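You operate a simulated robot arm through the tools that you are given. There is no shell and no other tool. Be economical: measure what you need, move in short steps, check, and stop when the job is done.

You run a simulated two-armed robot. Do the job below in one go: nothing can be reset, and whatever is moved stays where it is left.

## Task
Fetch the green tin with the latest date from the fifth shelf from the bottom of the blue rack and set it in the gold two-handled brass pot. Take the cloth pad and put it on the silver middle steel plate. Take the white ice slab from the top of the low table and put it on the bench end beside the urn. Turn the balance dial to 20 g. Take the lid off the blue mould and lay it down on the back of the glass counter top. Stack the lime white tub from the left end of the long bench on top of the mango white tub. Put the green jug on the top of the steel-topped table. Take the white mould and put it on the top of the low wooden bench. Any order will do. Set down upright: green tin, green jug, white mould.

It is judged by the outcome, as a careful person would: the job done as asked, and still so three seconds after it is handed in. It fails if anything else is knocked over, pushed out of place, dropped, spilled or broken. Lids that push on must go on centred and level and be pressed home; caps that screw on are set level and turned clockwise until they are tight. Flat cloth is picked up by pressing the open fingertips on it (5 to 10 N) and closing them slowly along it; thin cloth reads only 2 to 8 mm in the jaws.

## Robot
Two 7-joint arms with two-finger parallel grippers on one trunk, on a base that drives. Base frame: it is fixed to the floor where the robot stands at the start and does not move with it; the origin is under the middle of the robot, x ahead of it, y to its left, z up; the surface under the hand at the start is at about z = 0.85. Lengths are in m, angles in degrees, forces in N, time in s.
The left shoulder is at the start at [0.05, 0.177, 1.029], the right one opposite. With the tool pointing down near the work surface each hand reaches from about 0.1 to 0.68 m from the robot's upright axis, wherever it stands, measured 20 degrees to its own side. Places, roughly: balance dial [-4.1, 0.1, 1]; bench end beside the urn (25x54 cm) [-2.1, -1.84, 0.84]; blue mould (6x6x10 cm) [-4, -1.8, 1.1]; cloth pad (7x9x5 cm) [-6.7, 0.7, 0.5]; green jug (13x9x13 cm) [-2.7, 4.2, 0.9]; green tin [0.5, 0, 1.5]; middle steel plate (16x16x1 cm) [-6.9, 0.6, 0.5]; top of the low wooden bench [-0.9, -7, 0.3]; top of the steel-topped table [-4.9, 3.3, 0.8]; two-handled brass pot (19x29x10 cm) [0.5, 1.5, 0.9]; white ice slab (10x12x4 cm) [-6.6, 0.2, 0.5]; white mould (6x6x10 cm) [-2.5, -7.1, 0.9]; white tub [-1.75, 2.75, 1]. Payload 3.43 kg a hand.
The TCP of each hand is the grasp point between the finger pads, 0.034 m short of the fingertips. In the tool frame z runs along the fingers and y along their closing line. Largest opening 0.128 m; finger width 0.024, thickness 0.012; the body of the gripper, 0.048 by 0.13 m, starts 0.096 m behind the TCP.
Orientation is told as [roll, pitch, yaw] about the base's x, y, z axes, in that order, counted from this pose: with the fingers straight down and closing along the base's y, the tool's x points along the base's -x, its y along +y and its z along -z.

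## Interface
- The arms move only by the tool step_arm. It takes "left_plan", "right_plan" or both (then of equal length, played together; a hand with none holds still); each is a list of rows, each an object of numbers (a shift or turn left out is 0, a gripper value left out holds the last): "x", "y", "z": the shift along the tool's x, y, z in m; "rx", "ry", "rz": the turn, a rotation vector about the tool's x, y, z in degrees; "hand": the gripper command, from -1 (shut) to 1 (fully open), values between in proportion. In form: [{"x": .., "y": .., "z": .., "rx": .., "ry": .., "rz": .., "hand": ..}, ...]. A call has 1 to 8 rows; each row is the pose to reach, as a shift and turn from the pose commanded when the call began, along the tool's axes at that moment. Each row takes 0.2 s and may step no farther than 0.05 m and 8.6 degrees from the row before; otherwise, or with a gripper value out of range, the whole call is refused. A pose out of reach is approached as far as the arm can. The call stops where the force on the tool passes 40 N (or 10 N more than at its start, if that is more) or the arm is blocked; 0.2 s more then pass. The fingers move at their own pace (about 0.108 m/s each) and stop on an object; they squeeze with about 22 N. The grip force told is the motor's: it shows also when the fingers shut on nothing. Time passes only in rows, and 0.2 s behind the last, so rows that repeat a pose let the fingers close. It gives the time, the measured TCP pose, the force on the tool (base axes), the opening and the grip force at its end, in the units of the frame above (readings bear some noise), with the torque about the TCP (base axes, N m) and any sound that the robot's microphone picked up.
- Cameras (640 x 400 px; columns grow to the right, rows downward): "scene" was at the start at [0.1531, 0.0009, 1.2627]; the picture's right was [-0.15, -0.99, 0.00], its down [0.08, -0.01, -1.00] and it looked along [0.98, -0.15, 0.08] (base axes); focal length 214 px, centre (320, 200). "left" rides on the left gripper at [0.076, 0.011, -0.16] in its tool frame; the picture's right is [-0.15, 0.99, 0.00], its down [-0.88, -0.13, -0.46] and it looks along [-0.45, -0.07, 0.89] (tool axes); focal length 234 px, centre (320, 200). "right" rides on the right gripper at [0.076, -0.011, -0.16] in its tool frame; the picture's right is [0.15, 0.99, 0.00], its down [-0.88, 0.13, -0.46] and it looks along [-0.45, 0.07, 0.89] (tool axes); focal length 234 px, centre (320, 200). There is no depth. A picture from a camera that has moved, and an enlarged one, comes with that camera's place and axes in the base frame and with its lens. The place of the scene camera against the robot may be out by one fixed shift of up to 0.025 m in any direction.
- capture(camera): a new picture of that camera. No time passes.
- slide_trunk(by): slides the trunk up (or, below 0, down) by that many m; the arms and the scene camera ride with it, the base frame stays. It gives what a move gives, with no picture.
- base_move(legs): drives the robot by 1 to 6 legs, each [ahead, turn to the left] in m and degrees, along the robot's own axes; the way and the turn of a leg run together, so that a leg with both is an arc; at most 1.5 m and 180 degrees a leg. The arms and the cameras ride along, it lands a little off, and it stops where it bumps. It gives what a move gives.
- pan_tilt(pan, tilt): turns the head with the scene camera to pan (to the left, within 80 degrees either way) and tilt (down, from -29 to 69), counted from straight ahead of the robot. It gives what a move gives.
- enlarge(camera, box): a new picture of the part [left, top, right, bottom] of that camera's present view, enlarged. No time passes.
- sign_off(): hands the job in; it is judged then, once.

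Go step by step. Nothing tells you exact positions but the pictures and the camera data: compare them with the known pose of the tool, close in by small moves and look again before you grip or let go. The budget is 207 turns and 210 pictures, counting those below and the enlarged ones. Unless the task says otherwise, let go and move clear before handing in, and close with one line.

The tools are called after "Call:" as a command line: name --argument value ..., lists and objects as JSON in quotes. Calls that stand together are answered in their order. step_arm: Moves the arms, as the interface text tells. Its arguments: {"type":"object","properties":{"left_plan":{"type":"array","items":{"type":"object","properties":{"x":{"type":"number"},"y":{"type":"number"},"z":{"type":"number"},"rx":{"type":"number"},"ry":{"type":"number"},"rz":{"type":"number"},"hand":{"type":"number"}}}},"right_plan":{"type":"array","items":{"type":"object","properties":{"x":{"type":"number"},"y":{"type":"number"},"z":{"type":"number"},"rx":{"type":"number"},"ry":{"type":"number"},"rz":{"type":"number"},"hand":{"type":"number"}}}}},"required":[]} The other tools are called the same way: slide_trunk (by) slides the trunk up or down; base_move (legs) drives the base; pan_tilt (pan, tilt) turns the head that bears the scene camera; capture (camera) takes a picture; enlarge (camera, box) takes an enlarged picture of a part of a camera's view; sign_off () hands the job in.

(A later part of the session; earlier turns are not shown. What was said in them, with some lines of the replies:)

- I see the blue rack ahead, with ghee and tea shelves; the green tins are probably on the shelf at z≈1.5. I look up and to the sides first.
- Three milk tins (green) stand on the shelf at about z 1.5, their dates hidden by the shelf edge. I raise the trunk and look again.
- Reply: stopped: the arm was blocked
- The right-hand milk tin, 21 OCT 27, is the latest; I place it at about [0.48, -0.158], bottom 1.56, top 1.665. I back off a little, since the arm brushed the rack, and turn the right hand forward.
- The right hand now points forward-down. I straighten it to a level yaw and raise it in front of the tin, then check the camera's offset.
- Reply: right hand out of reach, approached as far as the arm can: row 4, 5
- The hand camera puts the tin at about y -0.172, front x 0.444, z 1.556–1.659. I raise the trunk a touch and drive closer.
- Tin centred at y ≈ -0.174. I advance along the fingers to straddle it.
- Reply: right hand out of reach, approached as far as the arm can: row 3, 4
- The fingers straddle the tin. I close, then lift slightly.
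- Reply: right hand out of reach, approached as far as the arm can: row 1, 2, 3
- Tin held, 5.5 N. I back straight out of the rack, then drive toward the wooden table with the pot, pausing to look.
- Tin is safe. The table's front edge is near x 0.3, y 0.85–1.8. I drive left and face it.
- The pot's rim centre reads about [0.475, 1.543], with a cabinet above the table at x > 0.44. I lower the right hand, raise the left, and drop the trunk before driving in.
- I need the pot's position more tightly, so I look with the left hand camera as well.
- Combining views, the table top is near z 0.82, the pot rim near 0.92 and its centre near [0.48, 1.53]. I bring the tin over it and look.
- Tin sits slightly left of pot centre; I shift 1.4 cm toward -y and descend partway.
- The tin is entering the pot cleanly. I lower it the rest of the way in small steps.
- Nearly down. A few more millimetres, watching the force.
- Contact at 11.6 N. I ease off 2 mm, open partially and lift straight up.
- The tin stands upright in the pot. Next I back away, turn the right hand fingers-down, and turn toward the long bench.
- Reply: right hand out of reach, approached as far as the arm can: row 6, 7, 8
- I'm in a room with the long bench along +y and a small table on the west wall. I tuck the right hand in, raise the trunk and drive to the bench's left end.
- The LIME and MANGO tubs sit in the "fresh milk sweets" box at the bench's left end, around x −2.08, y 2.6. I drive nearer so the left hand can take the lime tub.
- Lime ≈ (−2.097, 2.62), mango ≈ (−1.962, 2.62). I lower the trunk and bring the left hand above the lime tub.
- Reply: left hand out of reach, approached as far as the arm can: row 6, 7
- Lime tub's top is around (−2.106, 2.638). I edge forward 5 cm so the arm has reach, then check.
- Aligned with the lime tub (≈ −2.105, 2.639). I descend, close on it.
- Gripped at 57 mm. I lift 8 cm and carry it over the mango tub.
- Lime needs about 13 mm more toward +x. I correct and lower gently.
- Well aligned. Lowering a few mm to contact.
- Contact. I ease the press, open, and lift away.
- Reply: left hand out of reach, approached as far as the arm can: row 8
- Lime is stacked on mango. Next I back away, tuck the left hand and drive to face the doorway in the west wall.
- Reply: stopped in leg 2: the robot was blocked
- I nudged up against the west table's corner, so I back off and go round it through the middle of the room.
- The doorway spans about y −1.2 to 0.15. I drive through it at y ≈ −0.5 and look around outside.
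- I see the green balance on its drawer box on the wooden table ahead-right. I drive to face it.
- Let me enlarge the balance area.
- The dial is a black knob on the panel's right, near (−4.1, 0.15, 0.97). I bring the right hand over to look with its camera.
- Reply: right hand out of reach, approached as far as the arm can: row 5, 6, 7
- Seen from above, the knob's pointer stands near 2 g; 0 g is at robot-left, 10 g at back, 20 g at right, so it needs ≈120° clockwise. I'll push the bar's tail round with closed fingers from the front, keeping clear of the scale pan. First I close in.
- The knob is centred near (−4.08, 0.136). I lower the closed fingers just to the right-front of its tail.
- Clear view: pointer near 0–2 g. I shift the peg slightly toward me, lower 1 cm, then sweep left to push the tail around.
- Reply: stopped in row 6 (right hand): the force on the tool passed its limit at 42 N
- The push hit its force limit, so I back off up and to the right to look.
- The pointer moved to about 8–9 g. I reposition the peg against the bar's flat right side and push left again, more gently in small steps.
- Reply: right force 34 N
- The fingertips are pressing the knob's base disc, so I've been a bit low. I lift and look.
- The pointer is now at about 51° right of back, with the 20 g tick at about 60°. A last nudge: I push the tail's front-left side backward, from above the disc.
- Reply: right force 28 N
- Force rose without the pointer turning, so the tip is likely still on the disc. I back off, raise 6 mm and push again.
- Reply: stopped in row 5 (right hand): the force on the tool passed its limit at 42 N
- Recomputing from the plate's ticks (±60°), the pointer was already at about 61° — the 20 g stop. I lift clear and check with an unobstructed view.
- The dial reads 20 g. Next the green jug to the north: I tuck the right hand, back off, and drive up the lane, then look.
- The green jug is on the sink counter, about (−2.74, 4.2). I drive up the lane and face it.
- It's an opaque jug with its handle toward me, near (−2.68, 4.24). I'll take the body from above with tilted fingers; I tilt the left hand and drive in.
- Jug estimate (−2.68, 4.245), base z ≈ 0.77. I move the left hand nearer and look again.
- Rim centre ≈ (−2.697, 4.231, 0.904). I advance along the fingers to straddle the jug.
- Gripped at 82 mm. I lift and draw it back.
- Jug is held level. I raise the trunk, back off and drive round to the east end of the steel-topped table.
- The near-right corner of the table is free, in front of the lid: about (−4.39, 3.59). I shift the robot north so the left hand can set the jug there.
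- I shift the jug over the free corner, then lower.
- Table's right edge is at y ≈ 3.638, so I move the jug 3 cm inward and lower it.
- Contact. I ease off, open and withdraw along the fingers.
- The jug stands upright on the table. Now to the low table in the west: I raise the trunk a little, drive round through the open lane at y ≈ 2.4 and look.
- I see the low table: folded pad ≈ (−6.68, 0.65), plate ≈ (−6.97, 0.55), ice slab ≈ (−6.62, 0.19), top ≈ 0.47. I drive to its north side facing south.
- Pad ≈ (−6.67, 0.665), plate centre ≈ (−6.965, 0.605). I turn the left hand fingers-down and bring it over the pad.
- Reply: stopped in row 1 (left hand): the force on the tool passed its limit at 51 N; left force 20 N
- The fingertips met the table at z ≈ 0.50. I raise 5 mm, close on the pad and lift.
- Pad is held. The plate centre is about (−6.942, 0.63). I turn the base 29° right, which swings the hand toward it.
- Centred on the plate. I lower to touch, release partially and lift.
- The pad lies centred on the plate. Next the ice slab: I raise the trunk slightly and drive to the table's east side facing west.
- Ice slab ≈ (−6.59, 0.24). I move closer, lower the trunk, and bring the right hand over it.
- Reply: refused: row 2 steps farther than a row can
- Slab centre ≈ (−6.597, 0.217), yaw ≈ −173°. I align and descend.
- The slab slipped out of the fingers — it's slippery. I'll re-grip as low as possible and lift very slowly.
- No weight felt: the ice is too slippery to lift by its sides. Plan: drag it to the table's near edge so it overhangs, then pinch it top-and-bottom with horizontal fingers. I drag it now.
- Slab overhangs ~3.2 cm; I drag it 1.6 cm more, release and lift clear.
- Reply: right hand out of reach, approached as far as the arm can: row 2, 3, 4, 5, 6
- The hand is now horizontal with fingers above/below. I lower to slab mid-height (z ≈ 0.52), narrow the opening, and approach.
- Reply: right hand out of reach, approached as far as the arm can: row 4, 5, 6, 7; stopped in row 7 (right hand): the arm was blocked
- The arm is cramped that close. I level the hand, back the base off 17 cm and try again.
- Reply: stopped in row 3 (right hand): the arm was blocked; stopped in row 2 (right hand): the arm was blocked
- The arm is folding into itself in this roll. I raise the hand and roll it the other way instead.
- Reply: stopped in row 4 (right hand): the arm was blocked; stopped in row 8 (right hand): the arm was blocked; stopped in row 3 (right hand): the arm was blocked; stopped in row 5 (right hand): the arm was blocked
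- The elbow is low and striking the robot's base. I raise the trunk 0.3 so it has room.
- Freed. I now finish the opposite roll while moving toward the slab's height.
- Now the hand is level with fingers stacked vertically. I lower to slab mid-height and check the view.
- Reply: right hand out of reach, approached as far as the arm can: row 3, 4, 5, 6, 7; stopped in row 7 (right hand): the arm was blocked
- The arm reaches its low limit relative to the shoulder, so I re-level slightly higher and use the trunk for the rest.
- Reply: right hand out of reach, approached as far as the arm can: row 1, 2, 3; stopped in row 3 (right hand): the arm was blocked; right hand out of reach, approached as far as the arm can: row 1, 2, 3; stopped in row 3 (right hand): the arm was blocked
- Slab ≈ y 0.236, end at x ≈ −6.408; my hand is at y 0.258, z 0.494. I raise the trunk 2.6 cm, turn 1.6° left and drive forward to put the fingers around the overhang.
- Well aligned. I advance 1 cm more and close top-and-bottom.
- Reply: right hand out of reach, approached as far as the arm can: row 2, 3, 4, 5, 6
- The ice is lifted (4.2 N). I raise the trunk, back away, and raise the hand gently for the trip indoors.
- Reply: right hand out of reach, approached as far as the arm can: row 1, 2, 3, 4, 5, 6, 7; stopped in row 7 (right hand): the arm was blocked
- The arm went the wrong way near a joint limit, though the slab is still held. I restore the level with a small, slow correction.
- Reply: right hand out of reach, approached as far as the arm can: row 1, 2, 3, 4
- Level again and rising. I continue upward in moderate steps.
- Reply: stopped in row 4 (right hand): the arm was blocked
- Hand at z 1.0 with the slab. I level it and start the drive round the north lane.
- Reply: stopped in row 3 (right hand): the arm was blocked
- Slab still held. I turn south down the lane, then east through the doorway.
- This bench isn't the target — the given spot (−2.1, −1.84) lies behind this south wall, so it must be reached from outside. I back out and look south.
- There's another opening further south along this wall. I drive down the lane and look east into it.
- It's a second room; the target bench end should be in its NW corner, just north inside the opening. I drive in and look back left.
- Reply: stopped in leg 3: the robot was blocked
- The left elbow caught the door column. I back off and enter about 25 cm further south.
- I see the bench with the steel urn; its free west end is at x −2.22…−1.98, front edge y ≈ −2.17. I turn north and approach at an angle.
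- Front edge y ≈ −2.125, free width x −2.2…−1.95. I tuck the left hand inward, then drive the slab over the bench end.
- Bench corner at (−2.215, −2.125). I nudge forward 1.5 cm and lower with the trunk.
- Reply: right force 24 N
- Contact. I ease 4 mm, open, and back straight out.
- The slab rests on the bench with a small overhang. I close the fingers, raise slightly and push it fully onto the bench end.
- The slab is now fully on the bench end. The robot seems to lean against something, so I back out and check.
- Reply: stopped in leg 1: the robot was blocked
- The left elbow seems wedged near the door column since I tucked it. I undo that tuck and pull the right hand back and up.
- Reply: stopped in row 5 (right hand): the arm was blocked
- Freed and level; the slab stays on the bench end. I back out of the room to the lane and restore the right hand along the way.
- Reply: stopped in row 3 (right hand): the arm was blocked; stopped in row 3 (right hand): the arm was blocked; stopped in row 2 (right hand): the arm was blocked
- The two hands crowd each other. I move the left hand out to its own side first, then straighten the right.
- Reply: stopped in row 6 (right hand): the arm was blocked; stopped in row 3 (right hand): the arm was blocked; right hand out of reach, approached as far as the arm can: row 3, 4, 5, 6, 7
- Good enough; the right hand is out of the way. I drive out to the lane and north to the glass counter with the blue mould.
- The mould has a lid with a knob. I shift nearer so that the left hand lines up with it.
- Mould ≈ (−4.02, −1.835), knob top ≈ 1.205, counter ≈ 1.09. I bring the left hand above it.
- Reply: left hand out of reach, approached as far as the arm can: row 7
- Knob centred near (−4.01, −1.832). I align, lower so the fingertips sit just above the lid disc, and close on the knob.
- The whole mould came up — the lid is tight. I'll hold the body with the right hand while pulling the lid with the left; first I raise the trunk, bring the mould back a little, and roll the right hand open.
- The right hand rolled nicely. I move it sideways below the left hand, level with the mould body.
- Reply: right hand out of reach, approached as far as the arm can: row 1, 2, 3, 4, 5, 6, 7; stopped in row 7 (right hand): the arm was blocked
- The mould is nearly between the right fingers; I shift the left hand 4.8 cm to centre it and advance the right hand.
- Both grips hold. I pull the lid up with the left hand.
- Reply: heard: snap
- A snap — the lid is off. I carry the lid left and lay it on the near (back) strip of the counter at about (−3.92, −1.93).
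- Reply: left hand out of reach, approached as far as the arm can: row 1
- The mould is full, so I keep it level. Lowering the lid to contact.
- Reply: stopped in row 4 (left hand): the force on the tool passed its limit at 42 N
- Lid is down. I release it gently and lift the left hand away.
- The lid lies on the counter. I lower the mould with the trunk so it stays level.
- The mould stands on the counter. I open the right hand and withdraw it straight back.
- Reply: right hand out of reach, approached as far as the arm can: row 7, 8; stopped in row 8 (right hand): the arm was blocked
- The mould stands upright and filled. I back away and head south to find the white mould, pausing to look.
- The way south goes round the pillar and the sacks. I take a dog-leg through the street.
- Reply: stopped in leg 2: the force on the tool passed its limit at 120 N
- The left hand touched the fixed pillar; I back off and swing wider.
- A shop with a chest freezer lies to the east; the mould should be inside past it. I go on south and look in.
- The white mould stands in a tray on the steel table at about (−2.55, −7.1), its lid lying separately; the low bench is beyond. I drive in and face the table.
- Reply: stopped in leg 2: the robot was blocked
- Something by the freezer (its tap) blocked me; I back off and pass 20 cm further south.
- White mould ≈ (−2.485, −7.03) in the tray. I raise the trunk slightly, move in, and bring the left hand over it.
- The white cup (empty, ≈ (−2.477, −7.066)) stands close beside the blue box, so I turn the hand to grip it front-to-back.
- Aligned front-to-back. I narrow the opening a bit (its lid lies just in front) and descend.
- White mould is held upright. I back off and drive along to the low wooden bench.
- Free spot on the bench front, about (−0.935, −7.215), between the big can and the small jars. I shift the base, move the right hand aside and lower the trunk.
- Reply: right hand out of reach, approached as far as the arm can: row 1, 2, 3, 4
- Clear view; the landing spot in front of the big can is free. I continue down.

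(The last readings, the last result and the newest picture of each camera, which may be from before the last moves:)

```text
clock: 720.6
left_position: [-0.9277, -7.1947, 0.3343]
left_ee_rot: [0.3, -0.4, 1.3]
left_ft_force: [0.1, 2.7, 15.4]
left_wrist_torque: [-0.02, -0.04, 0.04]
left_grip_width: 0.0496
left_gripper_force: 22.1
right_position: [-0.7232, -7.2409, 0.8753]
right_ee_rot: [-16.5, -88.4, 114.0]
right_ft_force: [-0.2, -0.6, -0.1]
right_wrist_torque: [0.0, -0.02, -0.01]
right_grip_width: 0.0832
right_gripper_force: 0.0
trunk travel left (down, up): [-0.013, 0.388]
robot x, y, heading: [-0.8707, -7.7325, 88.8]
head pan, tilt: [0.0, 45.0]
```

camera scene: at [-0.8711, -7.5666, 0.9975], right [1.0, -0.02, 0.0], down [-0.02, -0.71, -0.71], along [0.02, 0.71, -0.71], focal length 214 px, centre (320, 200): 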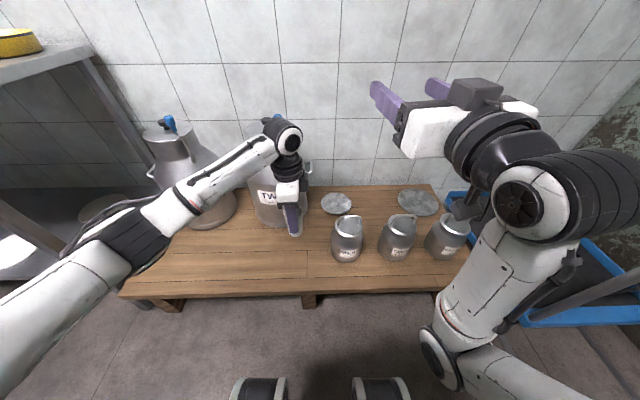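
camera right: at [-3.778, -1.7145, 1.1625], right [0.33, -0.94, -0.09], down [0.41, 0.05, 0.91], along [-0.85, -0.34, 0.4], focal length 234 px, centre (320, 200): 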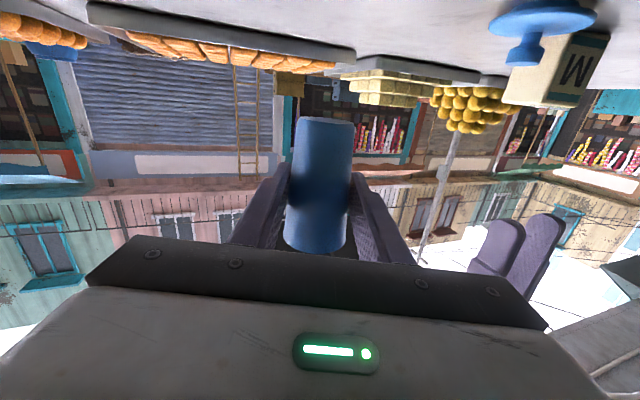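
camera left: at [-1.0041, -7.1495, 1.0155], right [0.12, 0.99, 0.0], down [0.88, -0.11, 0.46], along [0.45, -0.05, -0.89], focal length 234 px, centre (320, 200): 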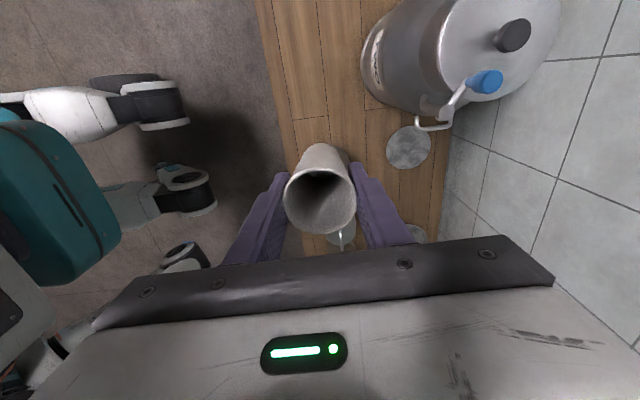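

Contact. I ease off 2 mm, open and rise straight up.

Call:
step_arm --left_plan '[{"z": -0.002}, {"z": -0.002, "hand": 0.2}, {"z": -0.002, "hand": 0.4}, {"z": -0.002, "hand": 0.4}, {"z": -0.04, "hand": 0.4}, {"z": -0.085, "hand": 0.4}, {"z": -0.13, "hand": 0.4}, {"z": -0.175, "hand": 0.4}]'

Call:
capture --camera "scene"

```text
clock: 722.4
left_position: [-0.9302, -7.1961, 0.5082]
left_ee_rot: [0.0, 0.0, 1.4]
left_ft_force: [0.6, -0.2, 0.6]
left_wrist_torque: [-0.05, -0.01, 0.04]
left_grip_width: 0.0897
left_gripper_force: 0.1
right_position: [-0.7219, -7.2379, 0.8752]
right_ee_rot: [-15.5, -88.4, 113.1]
right_ft_force: [-0.8, -0.4, -0.2]
right_wrist_torque: [-0.01, -0.01, 0.04]
right_grip_width: 0.0831
right_gripper_force: 0.0
trunk travel left (down, up): [-0.013, 0.388]
robot x, y, heading: [-0.8716, -7.7332, 88.5]
head pan, tilt: [0.0, 45.0]
```

```text
13 pictures are left
camera scene: at [-0.8712, -7.5665, 0.9974], right [1.0, -0.02, 0.0], down [-0.02, -0.71, -0.71], along [0.02, 0.71, -0.71], focal length 214 px, centre (320, 200)
```

scene: 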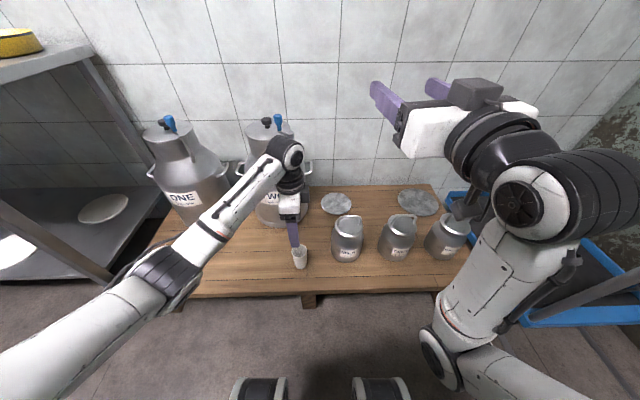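

The white mould stands upright on the low bench and the hand is clear. I move back a little and hand in.

Call:
base_move --legs '[[-0.15, 0]]'

Call:
enlarge --camera "scene" --box '[220, 120, 400, 260]'

Call:
sign_off

```text
clock: 723.8
left_position: [-0.9335, -7.3459, 0.5081]
left_ee_rot: [0.1, -0.2, 1.5]
left_ft_force: [0.0, -0.3, 0.0]
left_wrist_torque: [0.01, -0.01, -0.01]
left_grip_width: 0.0897
left_gripper_force: 0.1
right_position: [-0.7258, -7.3877, 0.8758]
right_ee_rot: [-15.4, -88.5, 113.0]
right_ft_force: [0.4, 0.0, 0.2]
right_wrist_torque: [0.03, -0.03, 0.01]
right_grip_width: 0.0833
right_gripper_force: 0.0
trunk travel left (down, up): [-0.013, 0.388]
robot x, y, heading: [-0.8782, -7.8758, 88.6]
head pan, tilt: [0.0, 45.0]
```

```text
2.86 times, centred on (310, 190) of scene
camera zoom: at [-0.8745, -7.7164, 0.9975], right [1.0, -0.02, 0.0], down [-0.02, -0.71, -0.71], along [0.02, 0.71, -0.71], focal length 613 px, centre (349, 229)
```

zoom: 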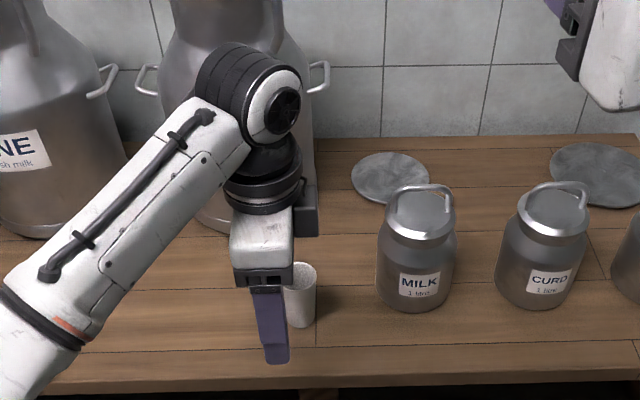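

```text
The job is handed in.
```

All eight jobs were done and handed in, each checked by camera when I finished it. While driving I bumped the west table, the door column, a pillar and something by the freezer (probably its tap), and I saw nothing displaced. I put the blue mould back down, upright and full, about 9 cm from where it stood.
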